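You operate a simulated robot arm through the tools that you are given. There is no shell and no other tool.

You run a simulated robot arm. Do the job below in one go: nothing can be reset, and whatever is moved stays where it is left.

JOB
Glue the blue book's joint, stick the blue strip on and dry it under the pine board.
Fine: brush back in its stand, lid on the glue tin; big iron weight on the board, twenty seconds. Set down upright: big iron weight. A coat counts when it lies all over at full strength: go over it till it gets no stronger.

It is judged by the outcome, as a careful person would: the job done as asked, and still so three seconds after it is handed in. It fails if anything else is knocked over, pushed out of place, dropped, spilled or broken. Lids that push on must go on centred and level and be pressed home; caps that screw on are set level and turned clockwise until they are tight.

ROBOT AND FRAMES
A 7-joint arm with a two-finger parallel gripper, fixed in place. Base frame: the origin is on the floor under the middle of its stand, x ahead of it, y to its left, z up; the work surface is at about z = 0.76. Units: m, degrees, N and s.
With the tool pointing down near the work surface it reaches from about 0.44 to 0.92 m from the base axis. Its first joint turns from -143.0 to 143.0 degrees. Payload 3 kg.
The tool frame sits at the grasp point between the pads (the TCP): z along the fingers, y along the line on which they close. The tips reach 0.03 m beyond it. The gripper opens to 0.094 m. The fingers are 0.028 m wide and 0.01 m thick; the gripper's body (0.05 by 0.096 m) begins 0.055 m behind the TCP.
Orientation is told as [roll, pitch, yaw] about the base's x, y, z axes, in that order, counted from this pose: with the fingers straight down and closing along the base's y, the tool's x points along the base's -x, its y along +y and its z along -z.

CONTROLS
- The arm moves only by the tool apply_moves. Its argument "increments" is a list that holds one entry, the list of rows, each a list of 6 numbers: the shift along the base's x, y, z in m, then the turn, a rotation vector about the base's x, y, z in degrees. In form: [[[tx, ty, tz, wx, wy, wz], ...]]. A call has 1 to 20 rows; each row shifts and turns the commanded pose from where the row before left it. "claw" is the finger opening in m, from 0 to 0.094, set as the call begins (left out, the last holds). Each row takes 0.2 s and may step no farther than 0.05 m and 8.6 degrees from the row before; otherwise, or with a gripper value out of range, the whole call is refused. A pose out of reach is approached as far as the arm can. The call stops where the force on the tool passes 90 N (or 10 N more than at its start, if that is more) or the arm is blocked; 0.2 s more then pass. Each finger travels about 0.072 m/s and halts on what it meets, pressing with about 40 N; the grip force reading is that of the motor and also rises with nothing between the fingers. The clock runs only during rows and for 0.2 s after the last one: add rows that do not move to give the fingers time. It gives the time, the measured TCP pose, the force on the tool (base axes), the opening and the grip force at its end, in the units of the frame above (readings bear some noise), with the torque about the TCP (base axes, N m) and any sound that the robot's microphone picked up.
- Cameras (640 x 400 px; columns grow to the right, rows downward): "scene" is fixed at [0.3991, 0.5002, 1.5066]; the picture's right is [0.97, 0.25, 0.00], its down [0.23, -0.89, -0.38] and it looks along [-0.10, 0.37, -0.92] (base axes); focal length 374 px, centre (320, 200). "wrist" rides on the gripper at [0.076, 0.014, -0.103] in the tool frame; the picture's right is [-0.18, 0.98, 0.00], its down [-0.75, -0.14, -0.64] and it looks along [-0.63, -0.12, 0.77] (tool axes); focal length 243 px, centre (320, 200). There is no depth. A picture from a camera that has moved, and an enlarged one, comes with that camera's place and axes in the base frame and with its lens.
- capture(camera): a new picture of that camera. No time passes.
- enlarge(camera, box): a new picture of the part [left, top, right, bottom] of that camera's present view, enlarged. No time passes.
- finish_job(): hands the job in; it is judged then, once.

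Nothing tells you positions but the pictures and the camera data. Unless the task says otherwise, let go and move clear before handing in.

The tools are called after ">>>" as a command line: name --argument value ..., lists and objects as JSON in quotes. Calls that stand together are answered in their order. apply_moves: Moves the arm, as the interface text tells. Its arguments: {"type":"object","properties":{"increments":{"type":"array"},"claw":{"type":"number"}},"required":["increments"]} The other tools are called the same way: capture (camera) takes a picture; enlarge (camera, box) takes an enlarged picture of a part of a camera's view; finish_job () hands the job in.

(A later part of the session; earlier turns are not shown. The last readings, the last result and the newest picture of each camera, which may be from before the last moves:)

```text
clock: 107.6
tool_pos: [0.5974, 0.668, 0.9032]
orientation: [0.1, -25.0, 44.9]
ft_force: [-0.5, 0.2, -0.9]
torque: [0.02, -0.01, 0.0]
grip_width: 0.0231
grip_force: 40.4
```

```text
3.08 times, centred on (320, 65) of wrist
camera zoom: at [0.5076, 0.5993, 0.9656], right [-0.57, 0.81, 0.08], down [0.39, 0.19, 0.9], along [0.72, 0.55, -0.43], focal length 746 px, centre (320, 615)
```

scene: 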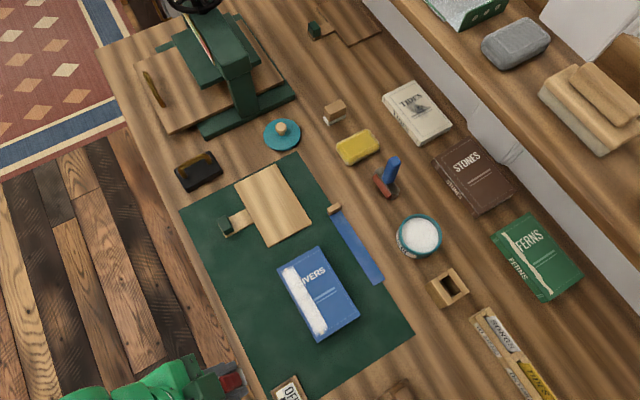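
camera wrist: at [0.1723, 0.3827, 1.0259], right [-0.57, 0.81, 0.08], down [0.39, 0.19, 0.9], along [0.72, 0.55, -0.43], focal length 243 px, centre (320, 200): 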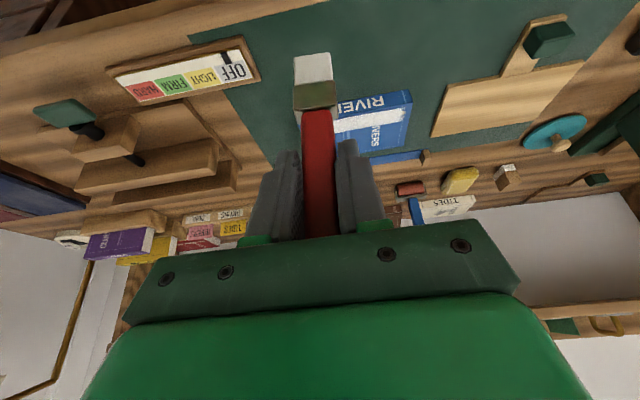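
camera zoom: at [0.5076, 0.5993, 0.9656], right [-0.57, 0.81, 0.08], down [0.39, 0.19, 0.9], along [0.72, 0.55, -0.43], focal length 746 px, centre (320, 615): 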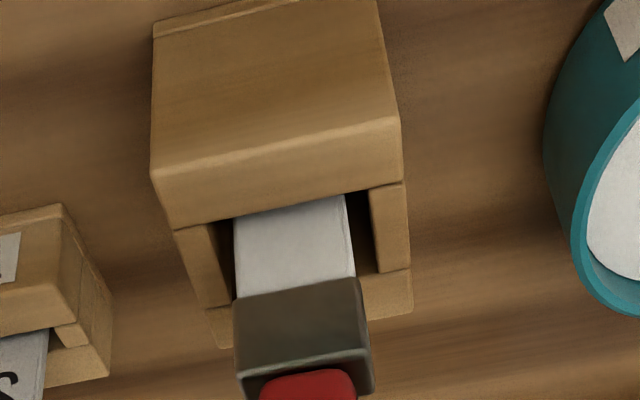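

Sideways force is gone. Continuing down.

>>> apply_moves --increments '[[[0, 0, -0.005, 0, 0, 0], [0, 0, -0.005, 0, 0, 0], [0, 0, 0, 0, 0, 0]]]'

>>> enlarge --camera "wrist" --box '[240, 0, 400, 130]'

```text
clock: 108.4
tool_pos: [0.5966, 0.6676, 0.8934]
orientation: [0.1, -25.0, 44.8]
ft_force: [0.4, -0.2, -0.8]
torque: [0.02, 0.04, -0.02]
grip_width: 0.0232
grip_force: 39.5
```

```text
3.08 times, centred on (320, 65) of wrist
camera zoom: at [0.5073, 0.5992, 0.9558], right [-0.57, 0.81, 0.08], down [0.39, 0.19, 0.9], along [0.72, 0.55, -0.43], focal length 746 px, centre (320, 615)
```

zoom: 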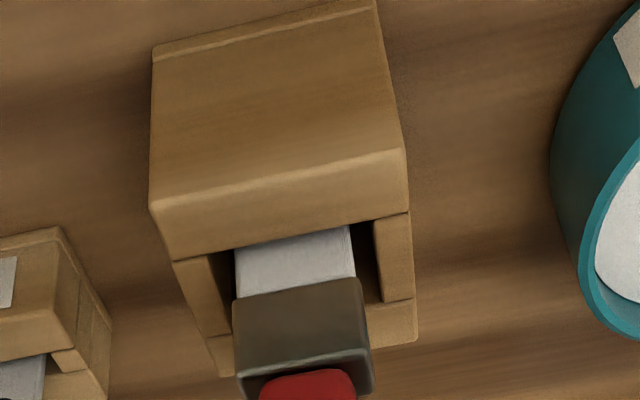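

Still clear. Nudging 1 mm outward for the thicker ferrule and continuing down.

>>> apply_moves --increments '[[[0.0008, 0.0008, -0.004, 0, 0, 0], [0, 0, -0.004, 0, 0, 0], [0, 0, -0.004, 0, 0, 0], [0, 0, 0, 0, 0, 0]]]'

>>> enlarge --camera "wrist" --box '[240, 0, 400, 130]'

```text
clock: 109.4
tool_pos: [0.598, 0.6681, 0.8833]
orientation: [0.1, -25.0, 44.8]
ft_force: [0.0, -0.2, -1.7]
torque: [0.02, 0.0, -0.02]
grip_width: 0.0232
grip_force: 39.7
```

```text
3.08 times, centred on (320, 65) of wrist
camera zoom: at [0.5088, 0.6, 0.9434], right [-0.57, 0.81, 0.08], down [0.39, 0.19, 0.9], along [0.72, 0.55, -0.43], focal length 746 px, centre (320, 615)
```

zoom: 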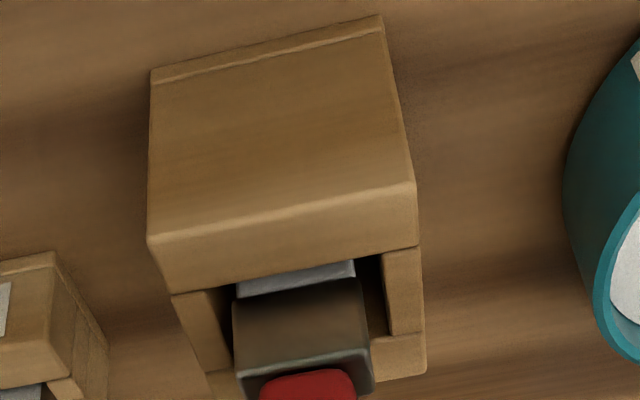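

Going well; a small nudge to centre it sideways, then further down.

>>> apply_moves --increments '[[[-0.0008, 0.0008, -0.004, 0, 0, 0], [0, 0, -0.004, 0, 0, 0], [0, 0, -0.003, 0, 0, 0], [0, 0, 0, 0, 0, 0]]]'

>>> enlarge --camera "wrist" --box '[240, 0, 400, 130]'

```text
clock: 110.4
tool_pos: [0.5971, 0.6675, 0.8711]
orientation: [0.1, -25.0, 44.9]
ft_force: [-0.9, 0.2, -0.9]
torque: [-0.05, 0.0, -0.01]
grip_width: 0.023
grip_force: 39.9
```

```text
3.08 times, centred on (320, 65) of wrist
camera zoom: at [0.5075, 0.6007, 0.9322], right [-0.57, 0.81, 0.08], down [0.39, 0.19, 0.9], along [0.72, 0.55, -0.43], focal length 746 px, centre (320, 615)
```

zoom: 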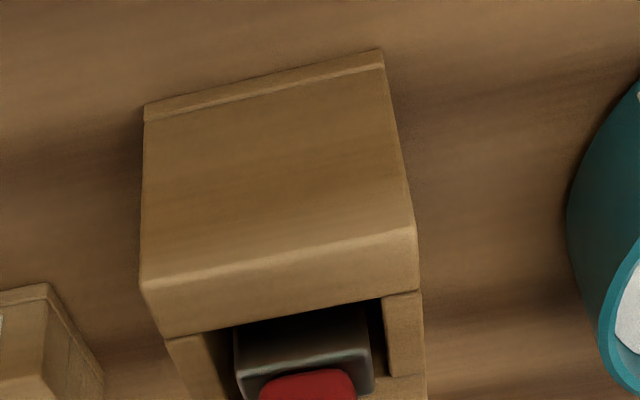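

>>> apply_moves --increments '[[[0, 0, -0.003, 0, 0, 0], [0, 0, 0, 0, 0, 0]]]'

```text
clock: 111.0
tool_pos: [0.5961, 0.6676, 0.8677]
orientation: [0.2, -24.9, 44.9]
ft_force: [-0.2, 1.1, -0.7]
torque: [0.0, -0.02, 0.0]
grip_width: 0.023
grip_force: 39.8
```

>>> apply_moves --increments '[[[0, 0, -0.002, 0, 0, 0], [0, 0, 0, 0, 0, 0]]]'

```text
clock: 111.6
tool_pos: [0.5961, 0.6682, 0.867]
orientation: [0.0, -25.1, 44.8]
ft_force: [0.4, 0.6, -0.3]
torque: [0.0, 0.06, -0.01]
grip_width: 0.0232
grip_force: 39.6
```

>>> apply_moves --increments '[[[0, 0, -0.002, 0, 0, 0], [0, 0, 0, 0, 0, 0]]]'

>>> enlarge --camera "wrist" --box '[200, 0, 440, 240]'

```text
clock: 112.2
tool_pos: [0.5962, 0.6672, 0.863]
orientation: [0.1, -25.1, 44.9]
ft_force: [-0.8, -0.3, -0.8]
torque: [-0.04, 0.0, -0.01]
grip_width: 0.0233
grip_force: 39.6
```

```text
1.67 times, centred on (320, 120) of wrist
camera zoom: at [0.5074, 0.6002, 0.9256], right [-0.57, 0.81, 0.08], down [0.39, 0.19, 0.9], along [0.72, 0.55, -0.43], focal length 404 px, centre (320, 333)
```

zoom: 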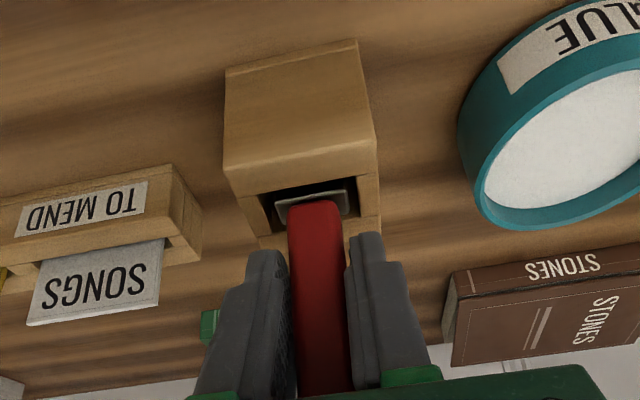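

>>> apply_moves --increments '[[[0, 0, -0.001, 0, 0, 0], [0, 0, 0, 0, 0, 0]]]'

```text
clock: 112.8
tool_pos: [0.5984, 0.6686, 0.864]
orientation: [0.1, -25.1, 44.8]
ft_force: [-1.4, 0.1, 3.4]
torque: [-0.03, 0.02, 0.01]
grip_width: 0.0229
grip_force: 39.7
```

The brush bottom has touched down (3 N). Releasing it now.

>>> apply_moves --increments '[[[0, 0, 0, 0, 0, 0], [0, 0, 0, 0, 0, 0], [0, 0, 0, 0, 0, 0], [0, 0, 0, 0, 0, 0]]]' --claw 0.07

>>> enlarge --camera "wrist" --box '[200, 0, 440, 240]'

```text
clock: 113.8
tool_pos: [0.5964, 0.6684, 0.8635]
orientation: [0.1, -24.9, 44.7]
ft_force: [-0.4, 0.2, 0.8]
torque: [-0.01, -0.01, 0.01]
grip_width: 0.07
grip_force: 0.1
```

```text
1.67 times, centred on (320, 120) of wrist
camera zoom: at [0.5082, 0.6005, 0.9251], right [-0.57, 0.81, 0.08], down [0.39, 0.19, 0.9], along [0.72, 0.55, -0.43], focal length 404 px, centre (320, 333)
```

zoom: 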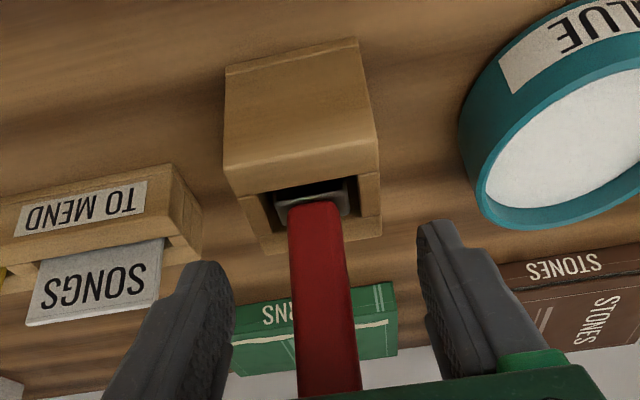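

The brush stays standing in its slot. I'll raise the open gripper straight up clear of the handle.

>>> apply_moves --increments '[[[0, 0, 0.02, 0, 0, 0], [0, 0, 0.03, 0, 0, 0], [0, 0, 0.03, 0, 0, 0], [-0.01, -0.01, 0.03, 0, 0, 0], [-0.03, -0.03, 0.01, 0, 0, 0], [-0.03, -0.03, 0, 0, 0, 0], [0, 0, 0, 0, 0, 0]]]'

>>> capture --camera "wrist"

>>> capture --camera "scene"

```text
clock: 115.4
tool_pos: [0.5279, 0.5997, 0.9865]
orientation: [0.1, -25.1, 44.9]
ft_force: [-0.3, -0.6, -0.8]
torque: [0.01, 0.0, 0.01]
grip_width: 0.07
grip_force: 0.1
```

```text
taken
camera wrist: at [0.4381, 0.5317, 1.0474], right [-0.57, 0.81, 0.08], down [0.39, 0.19, 0.9], along [0.72, 0.55, -0.43], focal length 243 px, centre (320, 200)
```

wrist: 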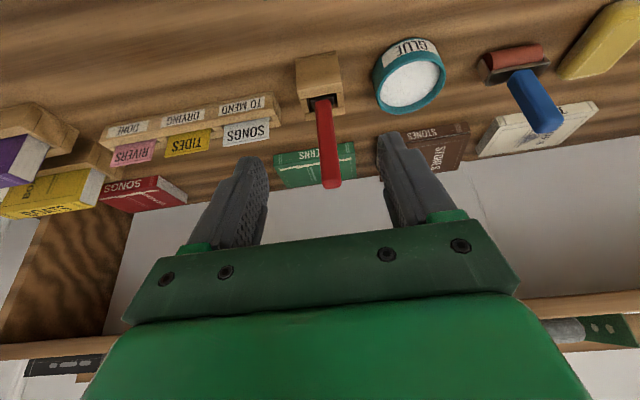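

```text
taken
```

scene: 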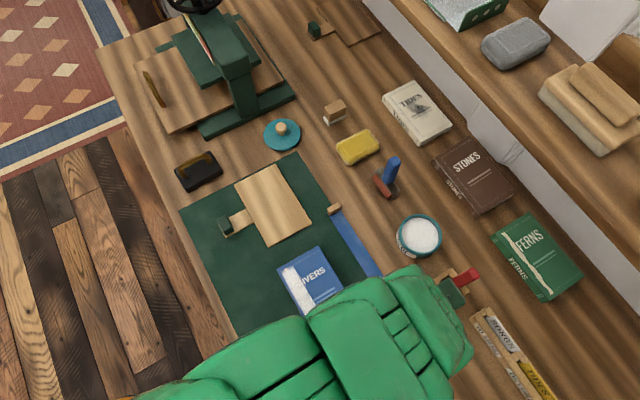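

The brush is back in its stand. Now the blue strip while the glue is fresh; I'll look closely at its tab.

>>> enlarge --camera "scene" --box '[315, 190, 365, 225]'

>>> enlarge --camera "scene" --box '[320, 195, 400, 290]'

>>> apply_moves --increments '[[[-0.04, 0.01, 0, 0, 0, 0], [-0.045, 0.01, 0, -5.9, 5.9, 0], [-0.045, 0.01, 0, -5.9, 5.9, 0], [-0.045, 0.01, 0, -5.9, 5.9, 0], [-0.03, 0.01, 0, 0, 0, 0], [0, 0, 0, 0, 0, 0]]]'

>>> capture --camera "wrist"

```text
11.43 times, centred on (340, 208) of scene
camera zoom: at [0.3991, 0.5002, 1.5066], right [0.97, 0.25, 0.0], down [0.23, -0.89, -0.38], along [-0.1, 0.37, -0.92], focal length 4273 px, centre (91, 114)
```

zoom: 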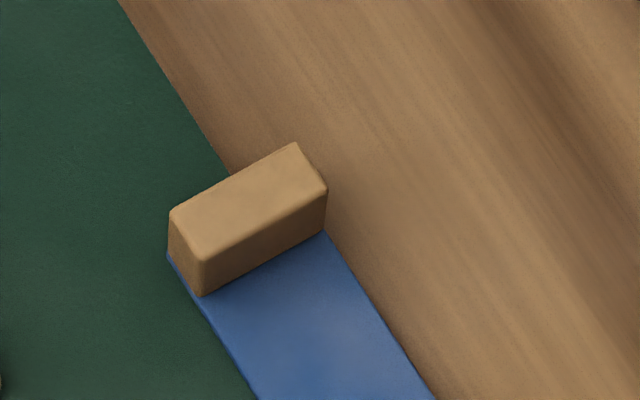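

```text
4.21 times, centred on (360, 242) of scene
camera zoom: at [0.3991, 0.5002, 1.5066], right [0.97, 0.25, 0.0], down [0.23, -0.89, -0.38], along [-0.1, 0.37, -0.92], focal length 1574 px, centre (152, 21)
```

zoom: 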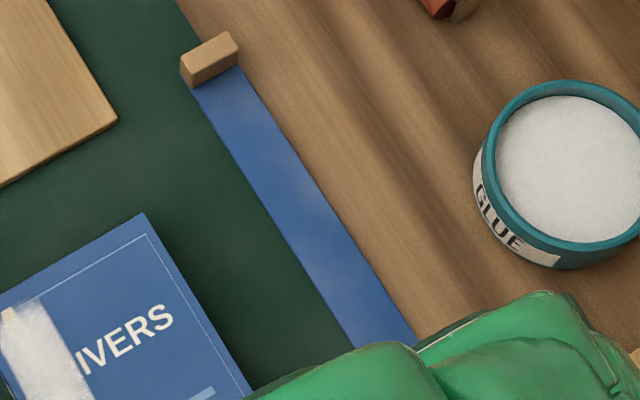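

```text
clock: 116.8
tool_pos: [0.3236, 0.6496, 0.9822]
orientation: [0.0, 0.1, 44.7]
ft_force: [-0.4, -0.4, -0.6]
torque: [-0.04, -0.01, -0.02]
grip_width: 0.0702
grip_force: 0.1
```

```text
taken
camera wrist: at [0.2588, 0.6068, 1.085], right [-0.56, 0.83, 0.0], down [0.63, 0.43, 0.64], along [0.53, 0.36, -0.77], focal length 243 px, centre (320, 200)
```

wrist: 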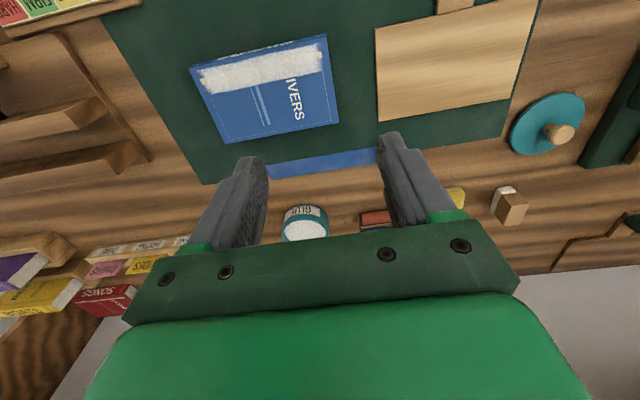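

The tab is about 27 × 11 × 17 mm, centred near (0.356, 0.781) with its top near z≈0.781. I'll go above it with the fingers closing along the strip's length.

>>> apply_moves --increments '[[[0.008, 0.0329, -0.02, 0, 0, 0.3], [0.008, 0.0329, -0.02, 0, 0, 0], [0.008, 0.0329, -0.02, 0, 0, 0], [0.0082, 0.0328, -0.02, 0, 0, 0], [0, 0, 0, 0, 0, 0]]]' --claw 0.05

>>> capture --camera "wrist"

>>> enlarge --camera "wrist" --box '[240, 60, 400, 200]'

```text
clock: 118.0
tool_pos: [0.3551, 0.7794, 0.9061]
orientation: [0.0, 0.0, 45.0]
ft_force: [-0.4, 0.4, 0.5]
torque: [0.02, -0.01, 0.03]
grip_width: 0.0499
grip_force: 0.1
```

```text
taken
camera wrist: at [0.2911, 0.7371, 1.0083], right [-0.57, 0.82, 0.0], down [0.63, 0.43, 0.64], along [0.53, 0.36, -0.77], focal length 243 px, centre (320, 200)
```

wrist: 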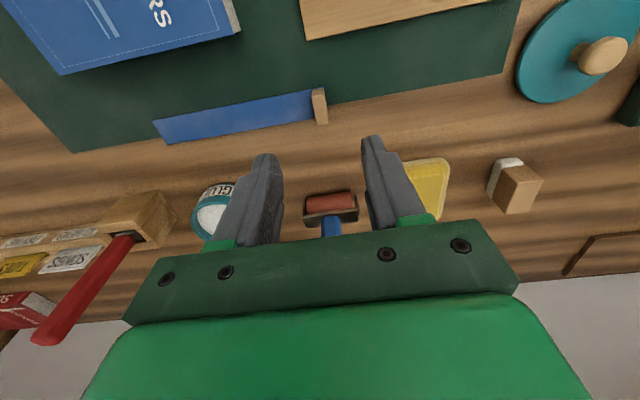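

```text
2.86 times, centred on (320, 130) of wrist
camera zoom: at [0.2911, 0.7371, 1.0083], right [-0.57, 0.82, 0.0], down [0.63, 0.43, 0.64], along [0.53, 0.36, -0.77], focal length 693 px, centre (320, 400)
```

zoom: 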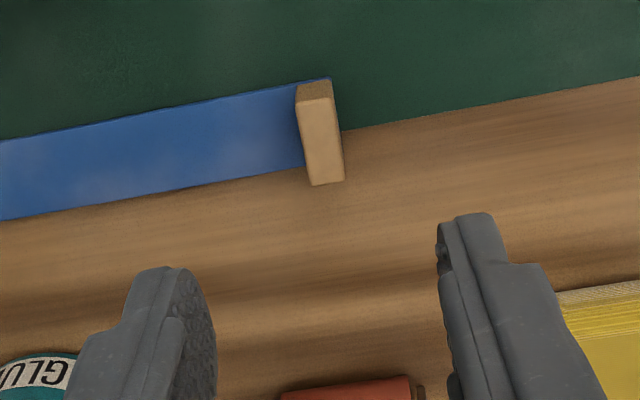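

The wrist view agrees within 2 mm (tab at about (0.3564, 0.782)). I'll centre and descend to just above gripping height.

>>> apply_moves --increments '[[[0.0013, 0.0026, -0.03, 0, 0, 0], [0, 0, -0.03, 0, 0, 0], [0, 0, -0.025, 0, 0, 0], [0, 0, -0.01, 0, 0, 0], [0, 0, 0, 0, 0, 0]]]'

>>> enlarge --camera "wrist" --box '[220, 80, 420, 240]'

```text
clock: 119.2
tool_pos: [0.3559, 0.7826, 0.8091]
orientation: [0.0, 0.0, 45.1]
ft_force: [0.3, 0.8, -0.7]
torque: [0.01, -0.01, -0.04]
grip_width: 0.0499
grip_force: 0.0
```

```text
2.50 times, centred on (320, 160) of wrist
camera zoom: at [0.2926, 0.7403, 0.9122], right [-0.57, 0.82, 0.0], down [0.63, 0.43, 0.64], along [0.53, 0.36, -0.77], focal length 606 px, centre (320, 300)
```

zoom: 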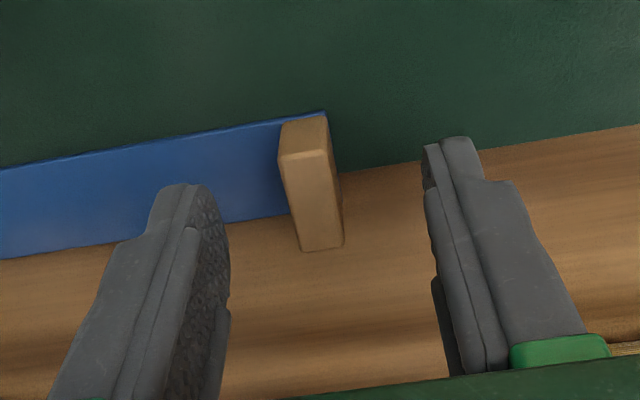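

The tab is nearly centred; a small shift of 2 mm and then the last 12 mm down.

>>> apply_moves --increments '[[[0.0024, 0.0004, -0.006, 0, 0, 0], [0, 0, -0.006, 0, 0, 0], [0, 0, 0, 0, 0, 0]]]'

>>> enlarge --camera "wrist" --box '[220, 80, 420, 240]'

```text
clock: 120.0
tool_pos: [0.3575, 0.7849, 0.7982]
orientation: [0.0, -0.1, 45.1]
ft_force: [-0.8, 0.5, 0.6]
torque: [-0.03, 0.01, 0.01]
grip_width: 0.0499
grip_force: 0.0
```

```text
2.50 times, centred on (320, 160) of wrist
camera zoom: at [0.2939, 0.7412, 0.9009], right [-0.57, 0.82, 0.0], down [0.63, 0.43, 0.64], along [0.53, 0.36, -0.77], focal length 606 px, centre (320, 300)
```

zoom: 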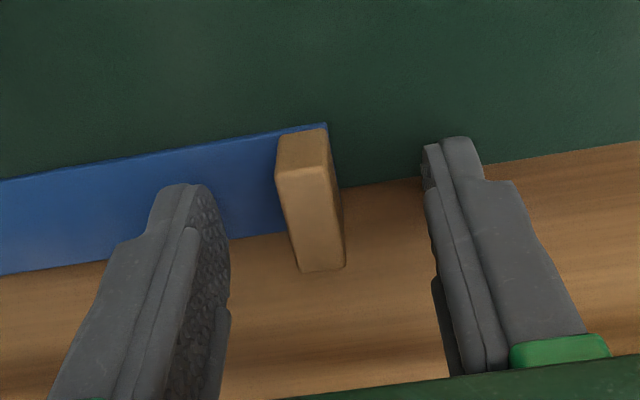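

Aligned in depth; 2 mm off along the closing line. I'll correct and close.

>>> apply_moves --increments '[[[0.0013, -0.0013, 0, 0, 0, 0], [0, 0, 0, 0, 0, 0]]]'

>>> apply_moves --increments '[[[0, 0, 0, 0, 0, 0], [0, 0, 0, 0, 0, 0], [0, 0, 0, 0, 0, 0], [0, 0, 0, 0, 0, 0]]]' --claw 0.0

>>> enlarge --camera "wrist" --box '[220, 80, 420, 240]'

```text
clock: 120.6
tool_pos: [0.3602, 0.7832, 0.7986]
orientation: [0.0, 0.1, 45.1]
ft_force: [-0.1, 0.1, -0.3]
torque: [0.01, 0.04, 0.02]
grip_width: 0.0499
grip_force: 0.1
```

```text
clock: 121.6
tool_pos: [0.3595, 0.7825, 0.7974]
orientation: [0.0, -0.1, 45.1]
ft_force: [-0.3, 0.3, 1.3]
torque: [0.0, -0.01, 0.0]
grip_width: 0.0106
grip_force: 39.7
```

```text
2.50 times, centred on (320, 160) of wrist
camera zoom: at [0.2954, 0.7397, 0.9006], right [-0.57, 0.82, 0.0], down [0.63, 0.43, 0.64], along [0.53, 0.36, -0.77], focal length 606 px, centre (320, 300)
```

zoom: 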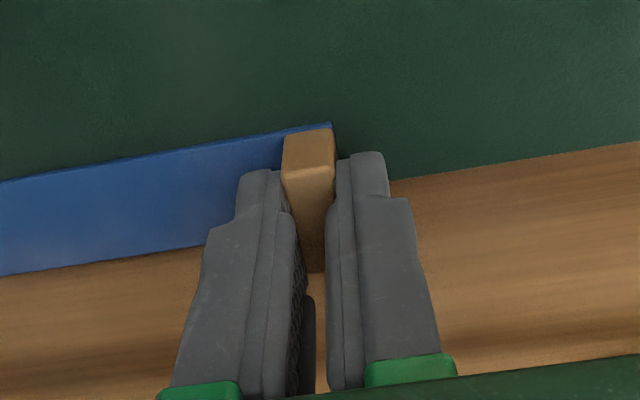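

The tab is gripped at 10.6 mm. Lifting straight up to check the strip comes level.

>>> apply_moves --increments '[[[0, 0, 0.01, 0, 0, 0], [0, 0, 0.02, 0, 0, 0], [0, 0, 0.03, 0, 0, 0], [0, 0, 0, 0, 0, 0]]]'

>>> capture --camera "wrist"

>>> capture --camera "scene"

```text
clock: 122.6
tool_pos: [0.3593, 0.7831, 0.8565]
orientation: [0.0, 0.0, 45.1]
ft_force: [0.2, -0.5, -0.3]
torque: [0.01, 0.03, 0.01]
grip_width: 0.0105
grip_force: 40.0
```

```text
taken
camera wrist: at [0.2952, 0.7402, 0.9586], right [-0.57, 0.82, 0.0], down [0.63, 0.43, 0.64], along [0.53, 0.36, -0.77], focal length 243 px, centre (320, 200)
```

wrist: 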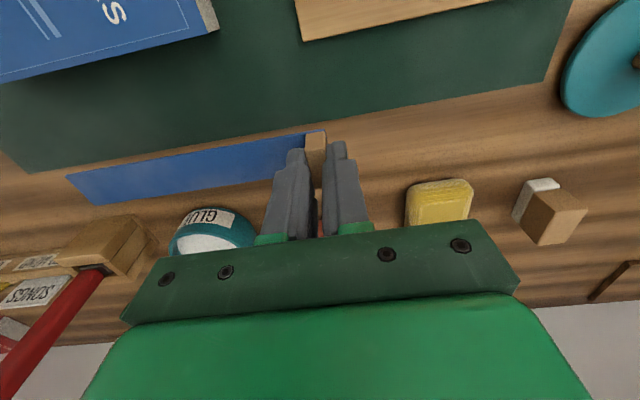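

```text
taken
```

scene: 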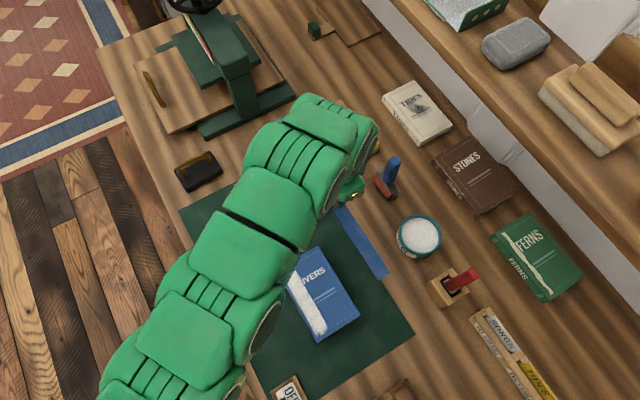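

The strip hangs level to within a few millimetres. I'll carry it over the joint, with the tab beyond the book's upper end, and check alignment from above.

>>> apply_moves --increments '[[[-0.0197, -0.032, 0, 0, 0, 0], [-0.0197, -0.032, 0, 0, 0, 0], [-0.0197, -0.032, 0, 0, 0, 0], [-0.0196, -0.0319, 0, 0, 0, 0], [0, 0, 0, 0, 0, 0]]]'

>>> capture --camera "wrist"

>>> enlarge --camera "wrist" --box '[20, 60, 340, 260]'

>>> enlarge --camera "scene" --box '[250, 230, 380, 350]'

```text
clock: 123.8
tool_pos: [0.2803, 0.6526, 0.856]
orientation: [0.0, 0.1, 45.1]
ft_force: [0.0, 0.8, -0.4]
torque: [-0.01, 0.02, 0.01]
grip_width: 0.0103
grip_force: 40.1
```

```text
taken
camera wrist: at [0.2169, 0.6108, 0.9583], right [-0.57, 0.82, 0.0], down [0.63, 0.43, 0.64], along [0.53, 0.36, -0.77], focal length 243 px, centre (320, 200)
```

wrist: 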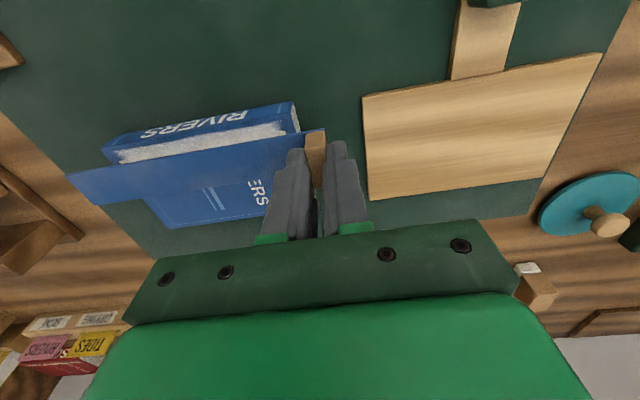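

```text
2.00 times, centred on (180, 160) of wrist
camera zoom: at [0.2169, 0.6108, 0.9583], right [-0.57, 0.82, 0.0], down [0.63, 0.43, 0.64], along [0.53, 0.36, -0.77], focal length 485 px, centre (600, 280)
```

zoom: 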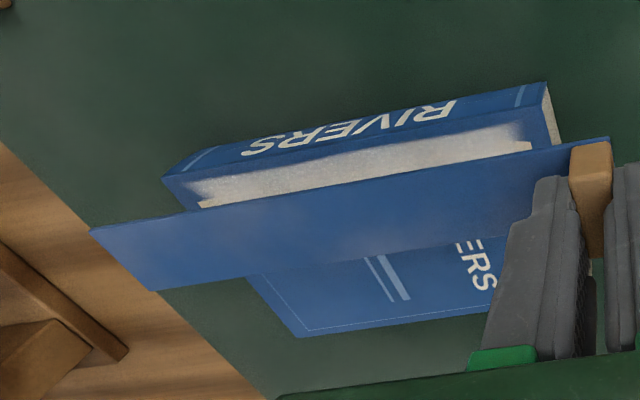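

```text
3.33 times, centred on (315, 290) of scene
camera zoom: at [0.3991, 0.5002, 1.5066], right [0.97, 0.25, 0.0], down [0.23, -0.89, -0.38], along [-0.1, 0.37, -0.92], focal length 1246 px, centre (337, -100)
```

zoom: 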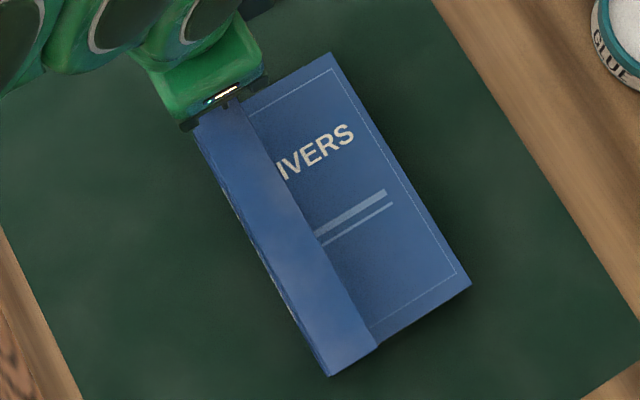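

The strip's centreline is about 4 mm too close to the spine; its far end sits right at the book's lower end, and the tab is off the upper end. I'll shift 4 mm outward and lower to a few millimetres above the glue.

>>> apply_moves --increments '[[[0.0029, 0.0029, 0, 0, 0, 0], [0, 0, -0.012, 0, 0, 0], [0, 0, -0.012, 0, 0, 0], [0, 0, 0, 0, 0, 0]]]'

>>> enlarge --camera "wrist" --box '[20, 60, 340, 260]'

>>> enlarge --camera "scene" --box '[250, 230, 380, 350]'

```text
clock: 124.8
tool_pos: [0.2845, 0.6558, 0.8318]
orientation: [0.0, 0.0, 45.1]
ft_force: [-0.1, -0.6, 0.4]
torque: [0.01, 0.0, 0.01]
grip_width: 0.0105
grip_force: 39.8
```

```text
2.00 times, centred on (180, 160) of wrist
camera zoom: at [0.2199, 0.6131, 0.9344], right [-0.57, 0.82, 0.0], down [0.63, 0.43, 0.64], along [0.53, 0.36, -0.77], focal length 485 px, centre (600, 280)
```

zoom: 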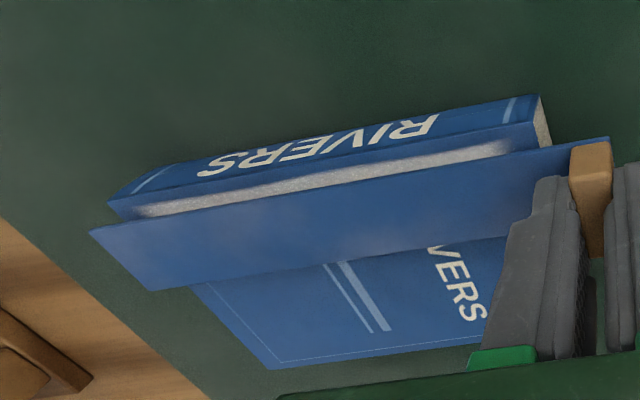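

```text
3.33 times, centred on (315, 290) of scene
camera zoom: at [0.3991, 0.5002, 1.5066], right [0.97, 0.25, 0.0], down [0.23, -0.89, -0.38], along [-0.1, 0.37, -0.92], focal length 1246 px, centre (337, -100)
```

zoom: 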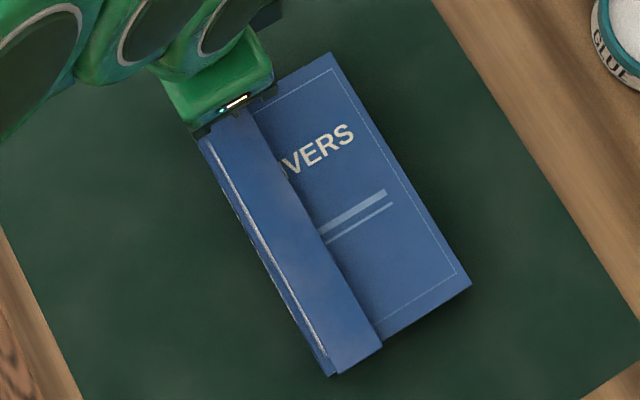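

A thin sliver of glue shows on the spine side. I'll zoom to measure how well the strip covers the coat.

>>> enlarge --camera "scene" --box '[285, 255, 330, 300]'

>>> enlarge --camera "scene" --box '[305, 295, 350, 345]'

```text
8.89 times, centred on (308, 278) of scene
camera zoom: at [0.3991, 0.5002, 1.5066], right [0.97, 0.25, 0.0], down [0.23, -0.89, -0.38], along [-0.1, 0.37, -0.92], focal length 3324 px, centre (431, -489)
```

zoom: 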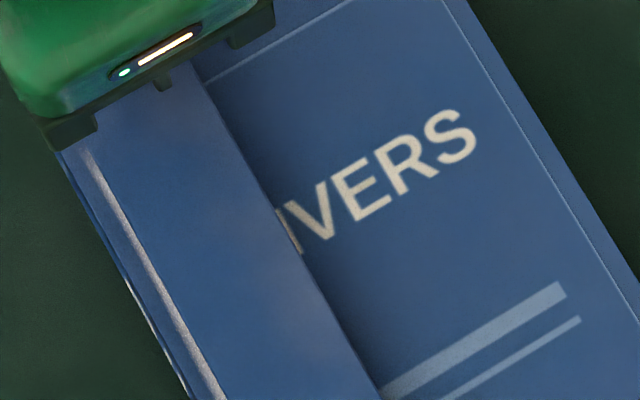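

```text
8.00 times, centred on (328, 320) of scene
camera zoom: at [0.3991, 0.5002, 1.5066], right [0.97, 0.25, 0.0], down [0.23, -0.89, -0.38], along [-0.1, 0.37, -0.92], focal length 2991 px, centre (260, -760)
```

zoom: 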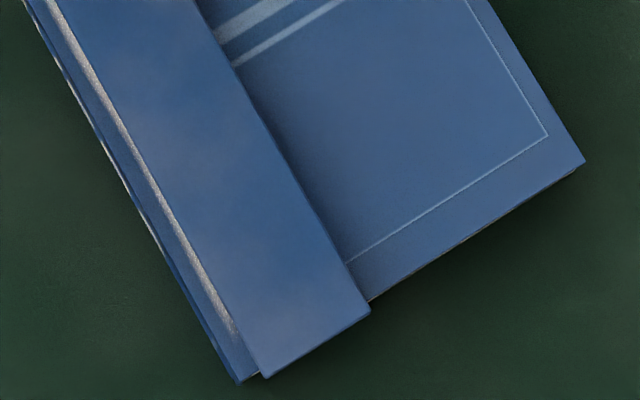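

The strip sits about 2 mm too far from the spine. I'll correct by 2 mm and lower in small steps until it touches.

>>> apply_moves --increments '[[[-0.0014, -0.0014, -0.003, 0, 0, 0], [0, 0, -0.003, 0, 0, 0], [0, 0, 0, 0, 0, 0]]]'

>>> enlarge --camera "scene" --box '[285, 255, 330, 300]'

>>> enlarge --camera "wrist" --box '[20, 60, 340, 260]'

```text
clock: 125.6
tool_pos: [0.2837, 0.6536, 0.8263]
orientation: [0.0, 0.0, 45.0]
ft_force: [0.6, -0.4, -0.5]
torque: [0.03, 0.04, -0.02]
grip_width: 0.0105
grip_force: 39.9
```

```text
8.89 times, centred on (308, 278) of scene
camera zoom: at [0.3991, 0.5002, 1.5066], right [0.97, 0.25, 0.0], down [0.23, -0.89, -0.38], along [-0.1, 0.37, -0.92], focal length 3324 px, centre (431, -489)
```

zoom: 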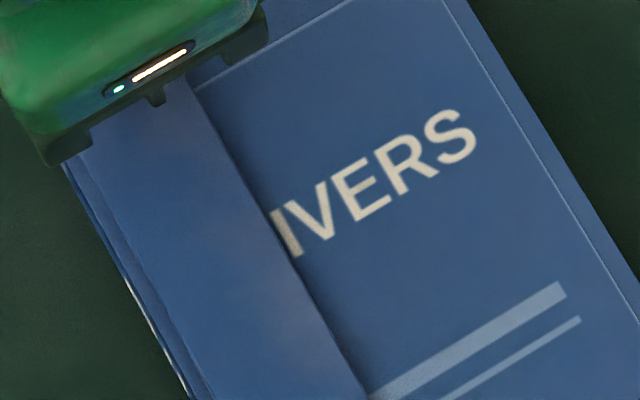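

```text
2.00 times, centred on (180, 160) of wrist
camera zoom: at [0.2188, 0.6111, 0.9285], right [-0.57, 0.82, 0.0], down [0.63, 0.43, 0.64], along [0.53, 0.36, -0.77], focal length 485 px, centre (600, 280)
```

zoom: 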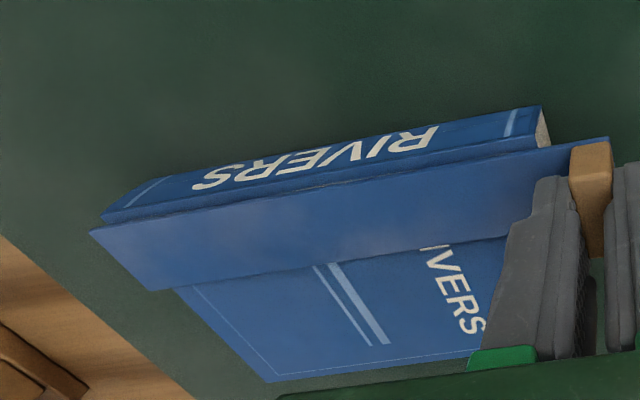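

The coat is fully covered now. Lowering in 1.5 mm steps to contact.

>>> apply_moves --increments '[[[0, 0, -0.0015, 0, 0, 0], [0, 0, 0, 0, 0, 0]]]'

```text
clock: 126.2
tool_pos: [0.2833, 0.656, 0.8241]
orientation: [-0.1, 0.0, 45.1]
ft_force: [0.9, -0.5, -1.0]
torque: [0.02, 0.04, 0.01]
grip_width: 0.0105
grip_force: 39.8
```

>>> apply_moves --increments '[[[0, 0, -0.0012, 0, 0, 0], [0, 0, 0, 0, 0, 0]]]'

```text
clock: 126.8
tool_pos: [0.2823, 0.6555, 0.8225]
orientation: [0.0, 0.0, 45.1]
ft_force: [2.4, -3.0, 2.9]
torque: [-0.2, -0.19, -0.05]
grip_width: 0.0106
grip_force: 39.6
```

Contact starts, with the far end touching first. A bit further down.

>>> apply_moves --increments '[[[0, 0, -0.001, 0, 0, 0], [0, 0, 0, 0, 0, 0]]]'

>>> enlarge --camera "wrist" --box '[20, 60, 340, 260]'

>>> enlarge --camera "scene" --box '[250, 230, 380, 350]'

```text
clock: 127.4
tool_pos: [0.2814, 0.6558, 0.8229]
orientation: [0.1, 0.1, 45.1]
ft_force: [4.8, -5.3, 12.5]
torque: [-0.36, -0.35, -0.06]
grip_width: 0.0105
grip_force: 39.9
```

```text
2.00 times, centred on (180, 160) of wrist
camera zoom: at [0.2186, 0.6128, 0.9259], right [-0.57, 0.82, 0.0], down [0.63, 0.43, 0.64], along [0.53, 0.36, -0.77], focal length 485 px, centre (600, 280)
```

zoom: 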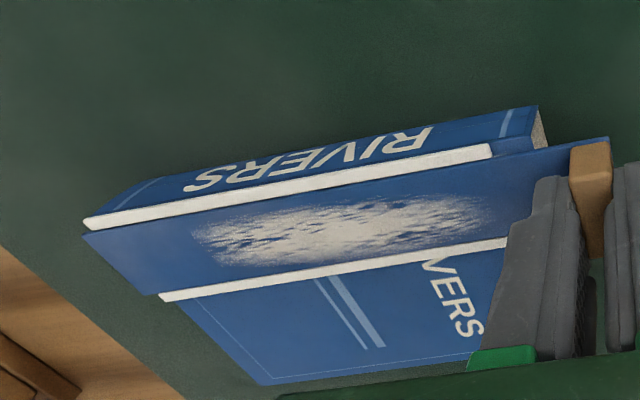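

```text
3.33 times, centred on (315, 290) of scene
camera zoom: at [0.3991, 0.5002, 1.5066], right [0.97, 0.25, 0.0], down [0.23, -0.89, -0.38], along [-0.1, 0.37, -0.92], focal length 1246 px, centre (337, -100)
```

zoom: 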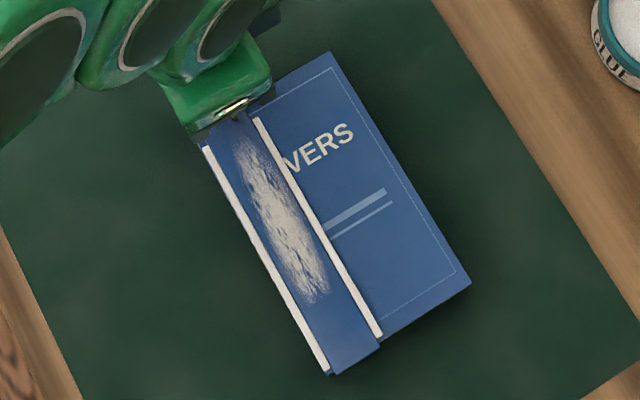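

Glue beads appear evenly along both long edges, so the strip has bedded into the coat. Releasing the tab gently.

>>> apply_moves --increments '[[[0, 0, 0.0005, 0, 0, 0], [0, 0, 0, 0, 0, 0], [0, 0, 0, 0, 0, 0]]]' --claw 0.036

>>> enlarge --camera "wrist" --box '[20, 60, 420, 260]'

```text
clock: 128.2
tool_pos: [0.2827, 0.6548, 0.8232]
orientation: [-0.1, -0.1, 45.1]
ft_force: [0.0, 0.1, -0.4]
torque: [-0.01, -0.01, 0.03]
grip_width: 0.0363
grip_force: 0.0
```

```text
1.60 times, centred on (220, 160) of wrist
camera zoom: at [0.2182, 0.6128, 0.9263], right [-0.57, 0.82, 0.0], down [0.63, 0.43, 0.64], along [0.53, 0.36, -0.77], focal length 388 px, centre (480, 264)
```

zoom: 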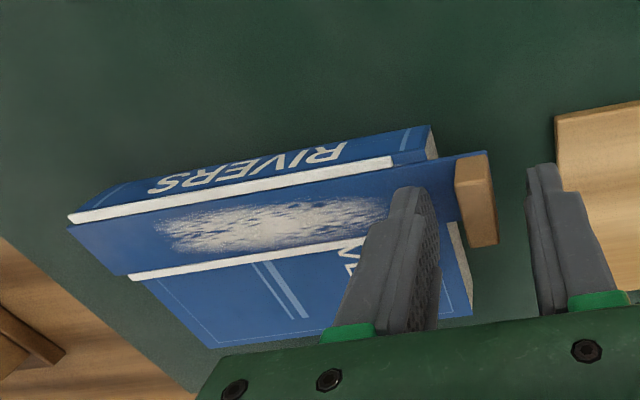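

The strip stays put. Raising straight up and checking from the scene camera.

>>> apply_moves --increments '[[[0, 0, 0.03, 0, 0, 0], [0, 0, 0.04, 0, 0, 0], [0, 0, 0.05, 0, 0, 0], [-0.03, 0.02, 0.02, 0, 0, 0], [-0.03, 0.03, 0, 0, 0, 0], [0, 0, 0, 0, 0, 0]]]'

>>> enlarge --camera "scene" --box '[250, 230, 380, 350]'

>>> capture --camera "scene"

```text
clock: 129.6
tool_pos: [0.2212, 0.705, 0.962]
orientation: [0.0, 0.0, 45.2]
ft_force: [0.8, -0.4, -0.7]
torque: [0.01, 0.0, -0.01]
grip_width: 0.0357
grip_force: 0.0
```

```text
3.33 times, centred on (315, 290) of scene
camera zoom: at [0.3991, 0.5002, 1.5066], right [0.97, 0.25, 0.0], down [0.23, -0.89, -0.38], along [-0.1, 0.37, -0.92], focal length 1246 px, centre (337, -100)
```

zoom: 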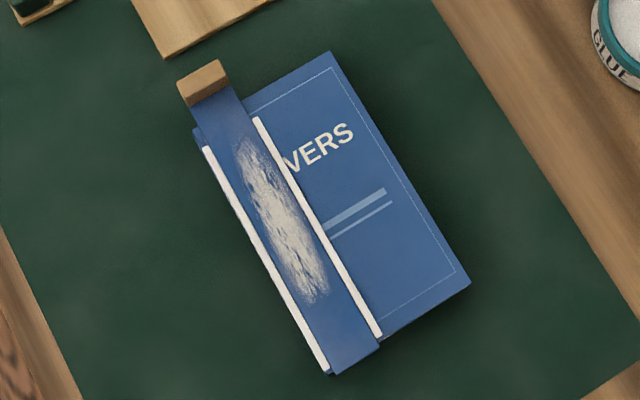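

```text
taken
```

scene: 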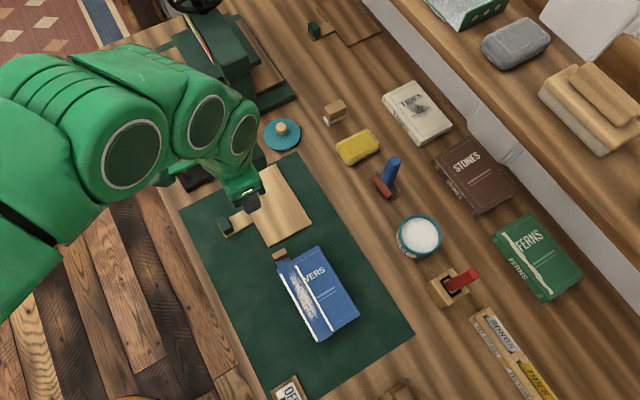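

The strip lies straight on the joint with its tab clear of the book's upper end. Next is the pine board: I'll turn 90° to grip its green block across the short side, and look at it from above.

>>> apply_moves --increments '[[[-0.006, -0.0015, 0, 0, 0, 8.5], [-0.006, -0.0015, 0, 0, 0, 8.5], [-0.006, -0.0015, 0, 0, 0, 8.5], [-0.006, -0.0015, 0, 0, 0, 8.5], [-0.006, -0.0015, 0, 0, 0, 8.5], [-0.006, -0.0015, 0, 0, 0, 8.5], [-0.006, -0.0015, 0, 0, 0, 8.5], [-0.006, -0.0015, 0, 0, 0, 8.5], [-0.006, -0.0015, 0, 0, 0, 8.5], [-0.006, -0.0015, 0, 0, 0, 8.5], [-0.004, -0.001, 0, 0, 0, 4.9], [0, 0, 0, 0, 0, 0]]]' --claw 0.06

>>> capture --camera "wrist"

>>> enlarge --camera "scene" --box '[210, 195, 260, 245]'

```text
clock: 132.2
tool_pos: [0.1575, 0.6902, 0.9642]
orientation: [-0.1, 0.0, 135.2]
ft_force: [-0.5, -1.1, -0.1]
torque: [-0.03, 0.0, 0.0]
grip_width: 0.0599
grip_force: 0.1
```

```text
taken
camera wrist: at [0.2018, 0.6272, 1.0666], right [-0.82, -0.57, 0.0], down [-0.43, 0.63, 0.64], along [-0.36, 0.53, -0.77], focal length 243 px, centre (320, 200)
```

wrist: 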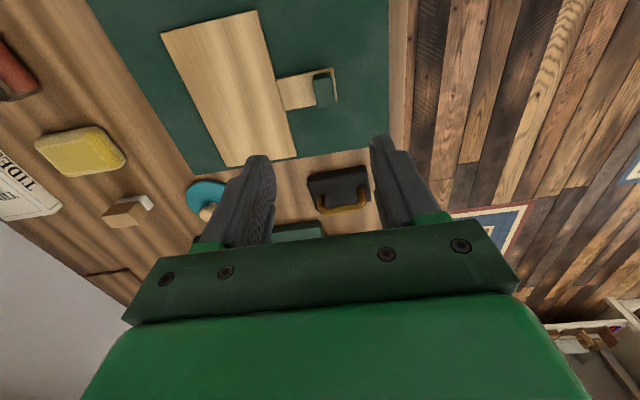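

```text
8.00 times, centred on (235, 220) of scene
camera zoom: at [0.3991, 0.5002, 1.5066], right [0.97, 0.25, 0.0], down [0.23, -0.89, -0.38], along [-0.1, 0.37, -0.92], focal length 2991 px, centre (1000, 40)
```

zoom: 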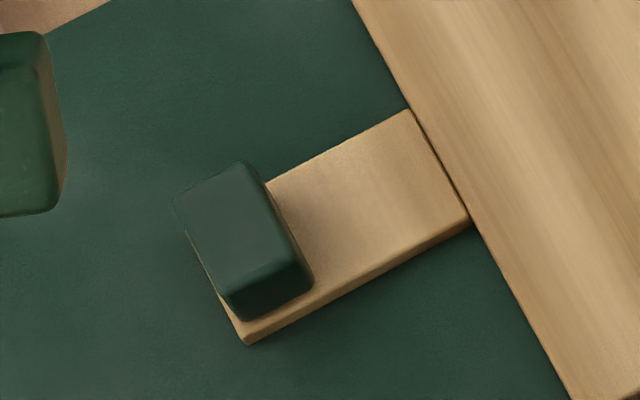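

>>> enlarge --camera "wrist" --box '[240, 40, 360, 130]'

>>> enlarge --camera "wrist" --box '[280, 140, 400, 240]'

```text
4.44 times, centred on (300, 85) of wrist
camera zoom: at [0.2018, 0.6272, 1.0666], right [-0.82, -0.57, 0.0], down [-0.43, 0.63, 0.64], along [-0.36, 0.53, -0.77], focal length 1078 px, centre (409, 711)
```

zoom: 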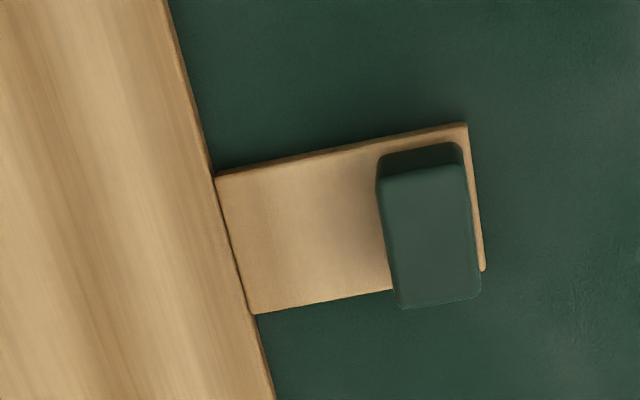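

```text
4.00 times, centred on (340, 190) of wrist
camera zoom: at [0.2018, 0.6272, 1.0666], right [-0.82, -0.57, 0.0], down [-0.43, 0.63, 0.64], along [-0.36, 0.53, -0.77], focal length 970 px, centre (240, 240)
```

zoom: 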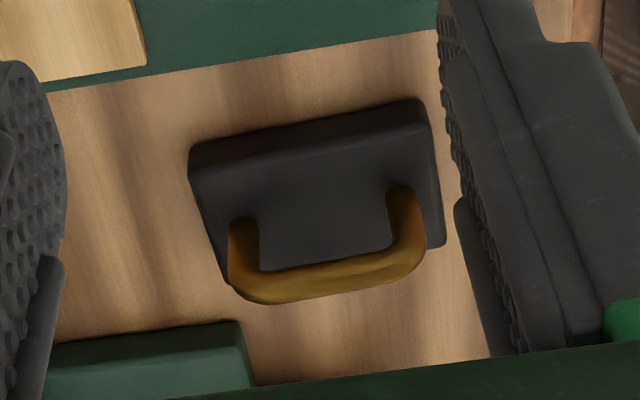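

The green block is about 20 × 30 mm, centred near (0.152, 0.688). I'll line up over it and descend partway to check.

>>> apply_moves --increments '[[[-0.005, -0.0018, -0.04, 0, 0, 0], [0, 0, -0.045, 0, 0, 0], [0, 0, -0.045, 0, 0, 0], [0, 0, 0, 0, 0, 0]]]'

>>> enlarge --camera "wrist" --box '[200, 60, 440, 240]'

```text
clock: 133.2
tool_pos: [0.1526, 0.687, 0.8307]
orientation: [0.1, 0.1, 135.0]
ft_force: [-0.1, 0.0, -0.3]
torque: [0.0, 0.01, 0.0]
grip_width: 0.06
grip_force: 0.1
```

```text
2.22 times, centred on (320, 150) of wrist
camera zoom: at [0.1968, 0.6251, 0.9335], right [-0.83, -0.56, 0.0], down [-0.43, 0.63, 0.64], along [-0.36, 0.53, -0.77], focal length 539 px, centre (320, 311)
```

zoom: 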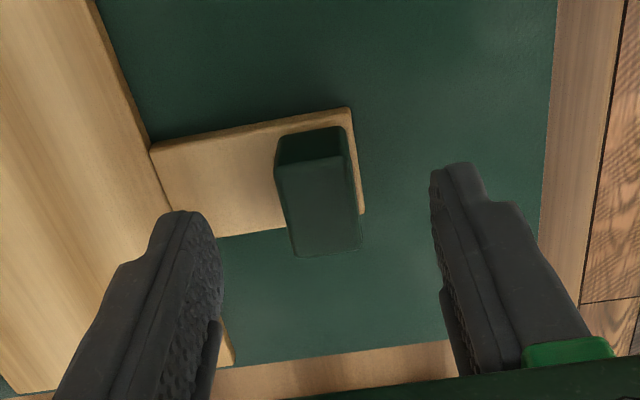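

Very well aligned. Descending to gripping height, just above the plate.

>>> apply_moves --increments '[[[-0.001, 0.001, -0.014, 0, 0, 0], [0, 0, -0.012, 0, 0, 0], [0, 0, 0, 0, 0, 0]]]'

>>> enlarge --camera "wrist" --box '[200, 60, 440, 240]'

```text
clock: 134.0
tool_pos: [0.1521, 0.6894, 0.8056]
orientation: [0.0, 0.1, 135.1]
ft_force: [-0.7, 0.1, 0.0]
torque: [0.01, 0.0, 0.02]
grip_width: 0.0599
grip_force: 0.3
```

```text
2.22 times, centred on (320, 150) of wrist
camera zoom: at [0.1966, 0.6263, 0.9094], right [-0.83, -0.56, 0.0], down [-0.43, 0.63, 0.64], along [-0.36, 0.53, -0.77], focal length 539 px, centre (320, 311)
```

zoom: 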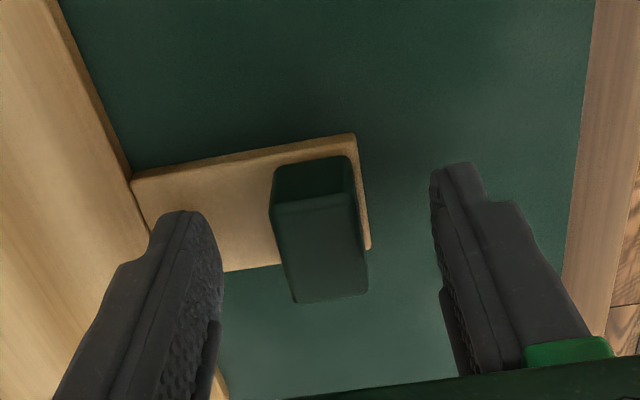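

Aligned. A final 2 mm down and then close on the block.

>>> apply_moves --increments '[[[0, 0, -0.002, 0, 0, 0], [0, 0, 0, 0, 0, 0]]]'

>>> apply_moves --increments '[[[0, 0, 0, 0, 0, 0], [0, 0, 0, 0, 0, 0], [0, 0, 0, 0, 0, 0], [0, 0, 0, 0, 0, 0]]]' --claw 0.0

>>> enlarge --camera "wrist" --box '[200, 60, 440, 240]'

```text
clock: 134.6
tool_pos: [0.1522, 0.6882, 0.8051]
orientation: [0.0, 0.0, 135.0]
ft_force: [-0.8, 0.1, 0.3]
torque: [0.01, -0.01, -0.02]
grip_width: 0.0601
grip_force: 0.0
```

```text
clock: 135.6
tool_pos: [0.151, 0.6884, 0.8059]
orientation: [0.0, -0.1, 135.1]
ft_force: [0.4, -0.9, 2.7]
torque: [-0.05, 0.03, -0.04]
grip_width: 0.0209
grip_force: 40.1
```

```text
2.22 times, centred on (320, 150) of wrist
camera zoom: at [0.196, 0.6254, 0.9081], right [-0.83, -0.56, 0.0], down [-0.43, 0.63, 0.64], along [-0.36, 0.53, -0.77], focal length 539 px, centre (320, 311)
```

zoom: 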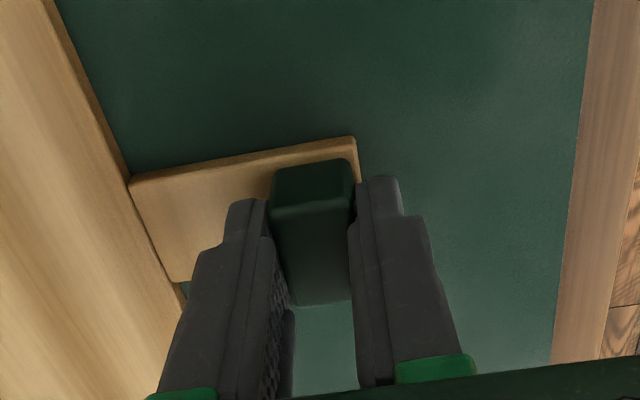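

Gripped at 21 mm. Lifting slowly to see whether the board comes up level.

>>> apply_moves --increments '[[[0, 0, 0.01, 0, 0, 0], [0, 0, 0.02, 0, 0, 0], [0, 0, 0, 0, 0, 0]]]'

>>> capture --camera "wrist"

>>> enlarge --camera "scene" --box '[190, 140, 340, 260]'

```text
clock: 136.4
tool_pos: [0.1511, 0.6889, 0.8344]
orientation: [0.1, 0.0, 135.0]
ft_force: [-0.9, -0.6, -1.8]
torque: [-0.03, 0.06, 0.01]
grip_width: 0.0208
grip_force: 39.9
```

```text
taken
camera wrist: at [0.1956, 0.627, 0.9379], right [-0.82, -0.57, 0.0], down [-0.43, 0.63, 0.64], along [-0.36, 0.53, -0.77], focal length 243 px, centre (320, 200)
```

wrist: 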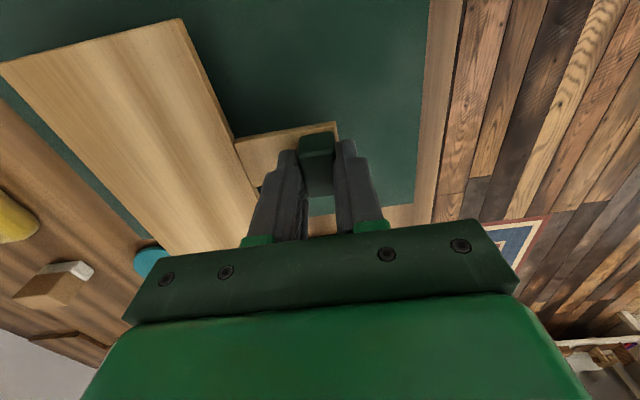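

```text
3.33 times, centred on (265, 200) of scene
camera zoom: at [0.3991, 0.5002, 1.5066], right [0.97, 0.25, 0.0], down [0.23, -0.89, -0.38], along [-0.1, 0.37, -0.92], focal length 1246 px, centre (503, 200)
```

zoom: 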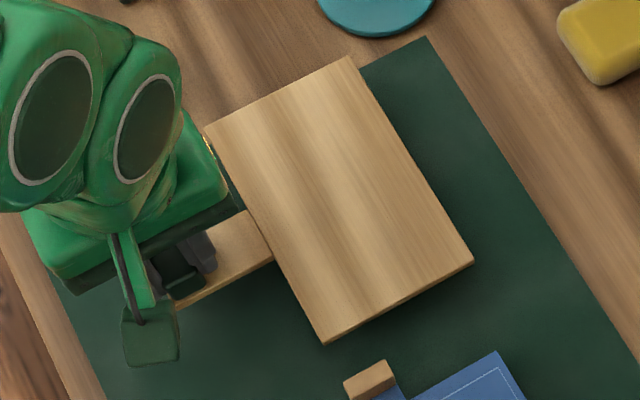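

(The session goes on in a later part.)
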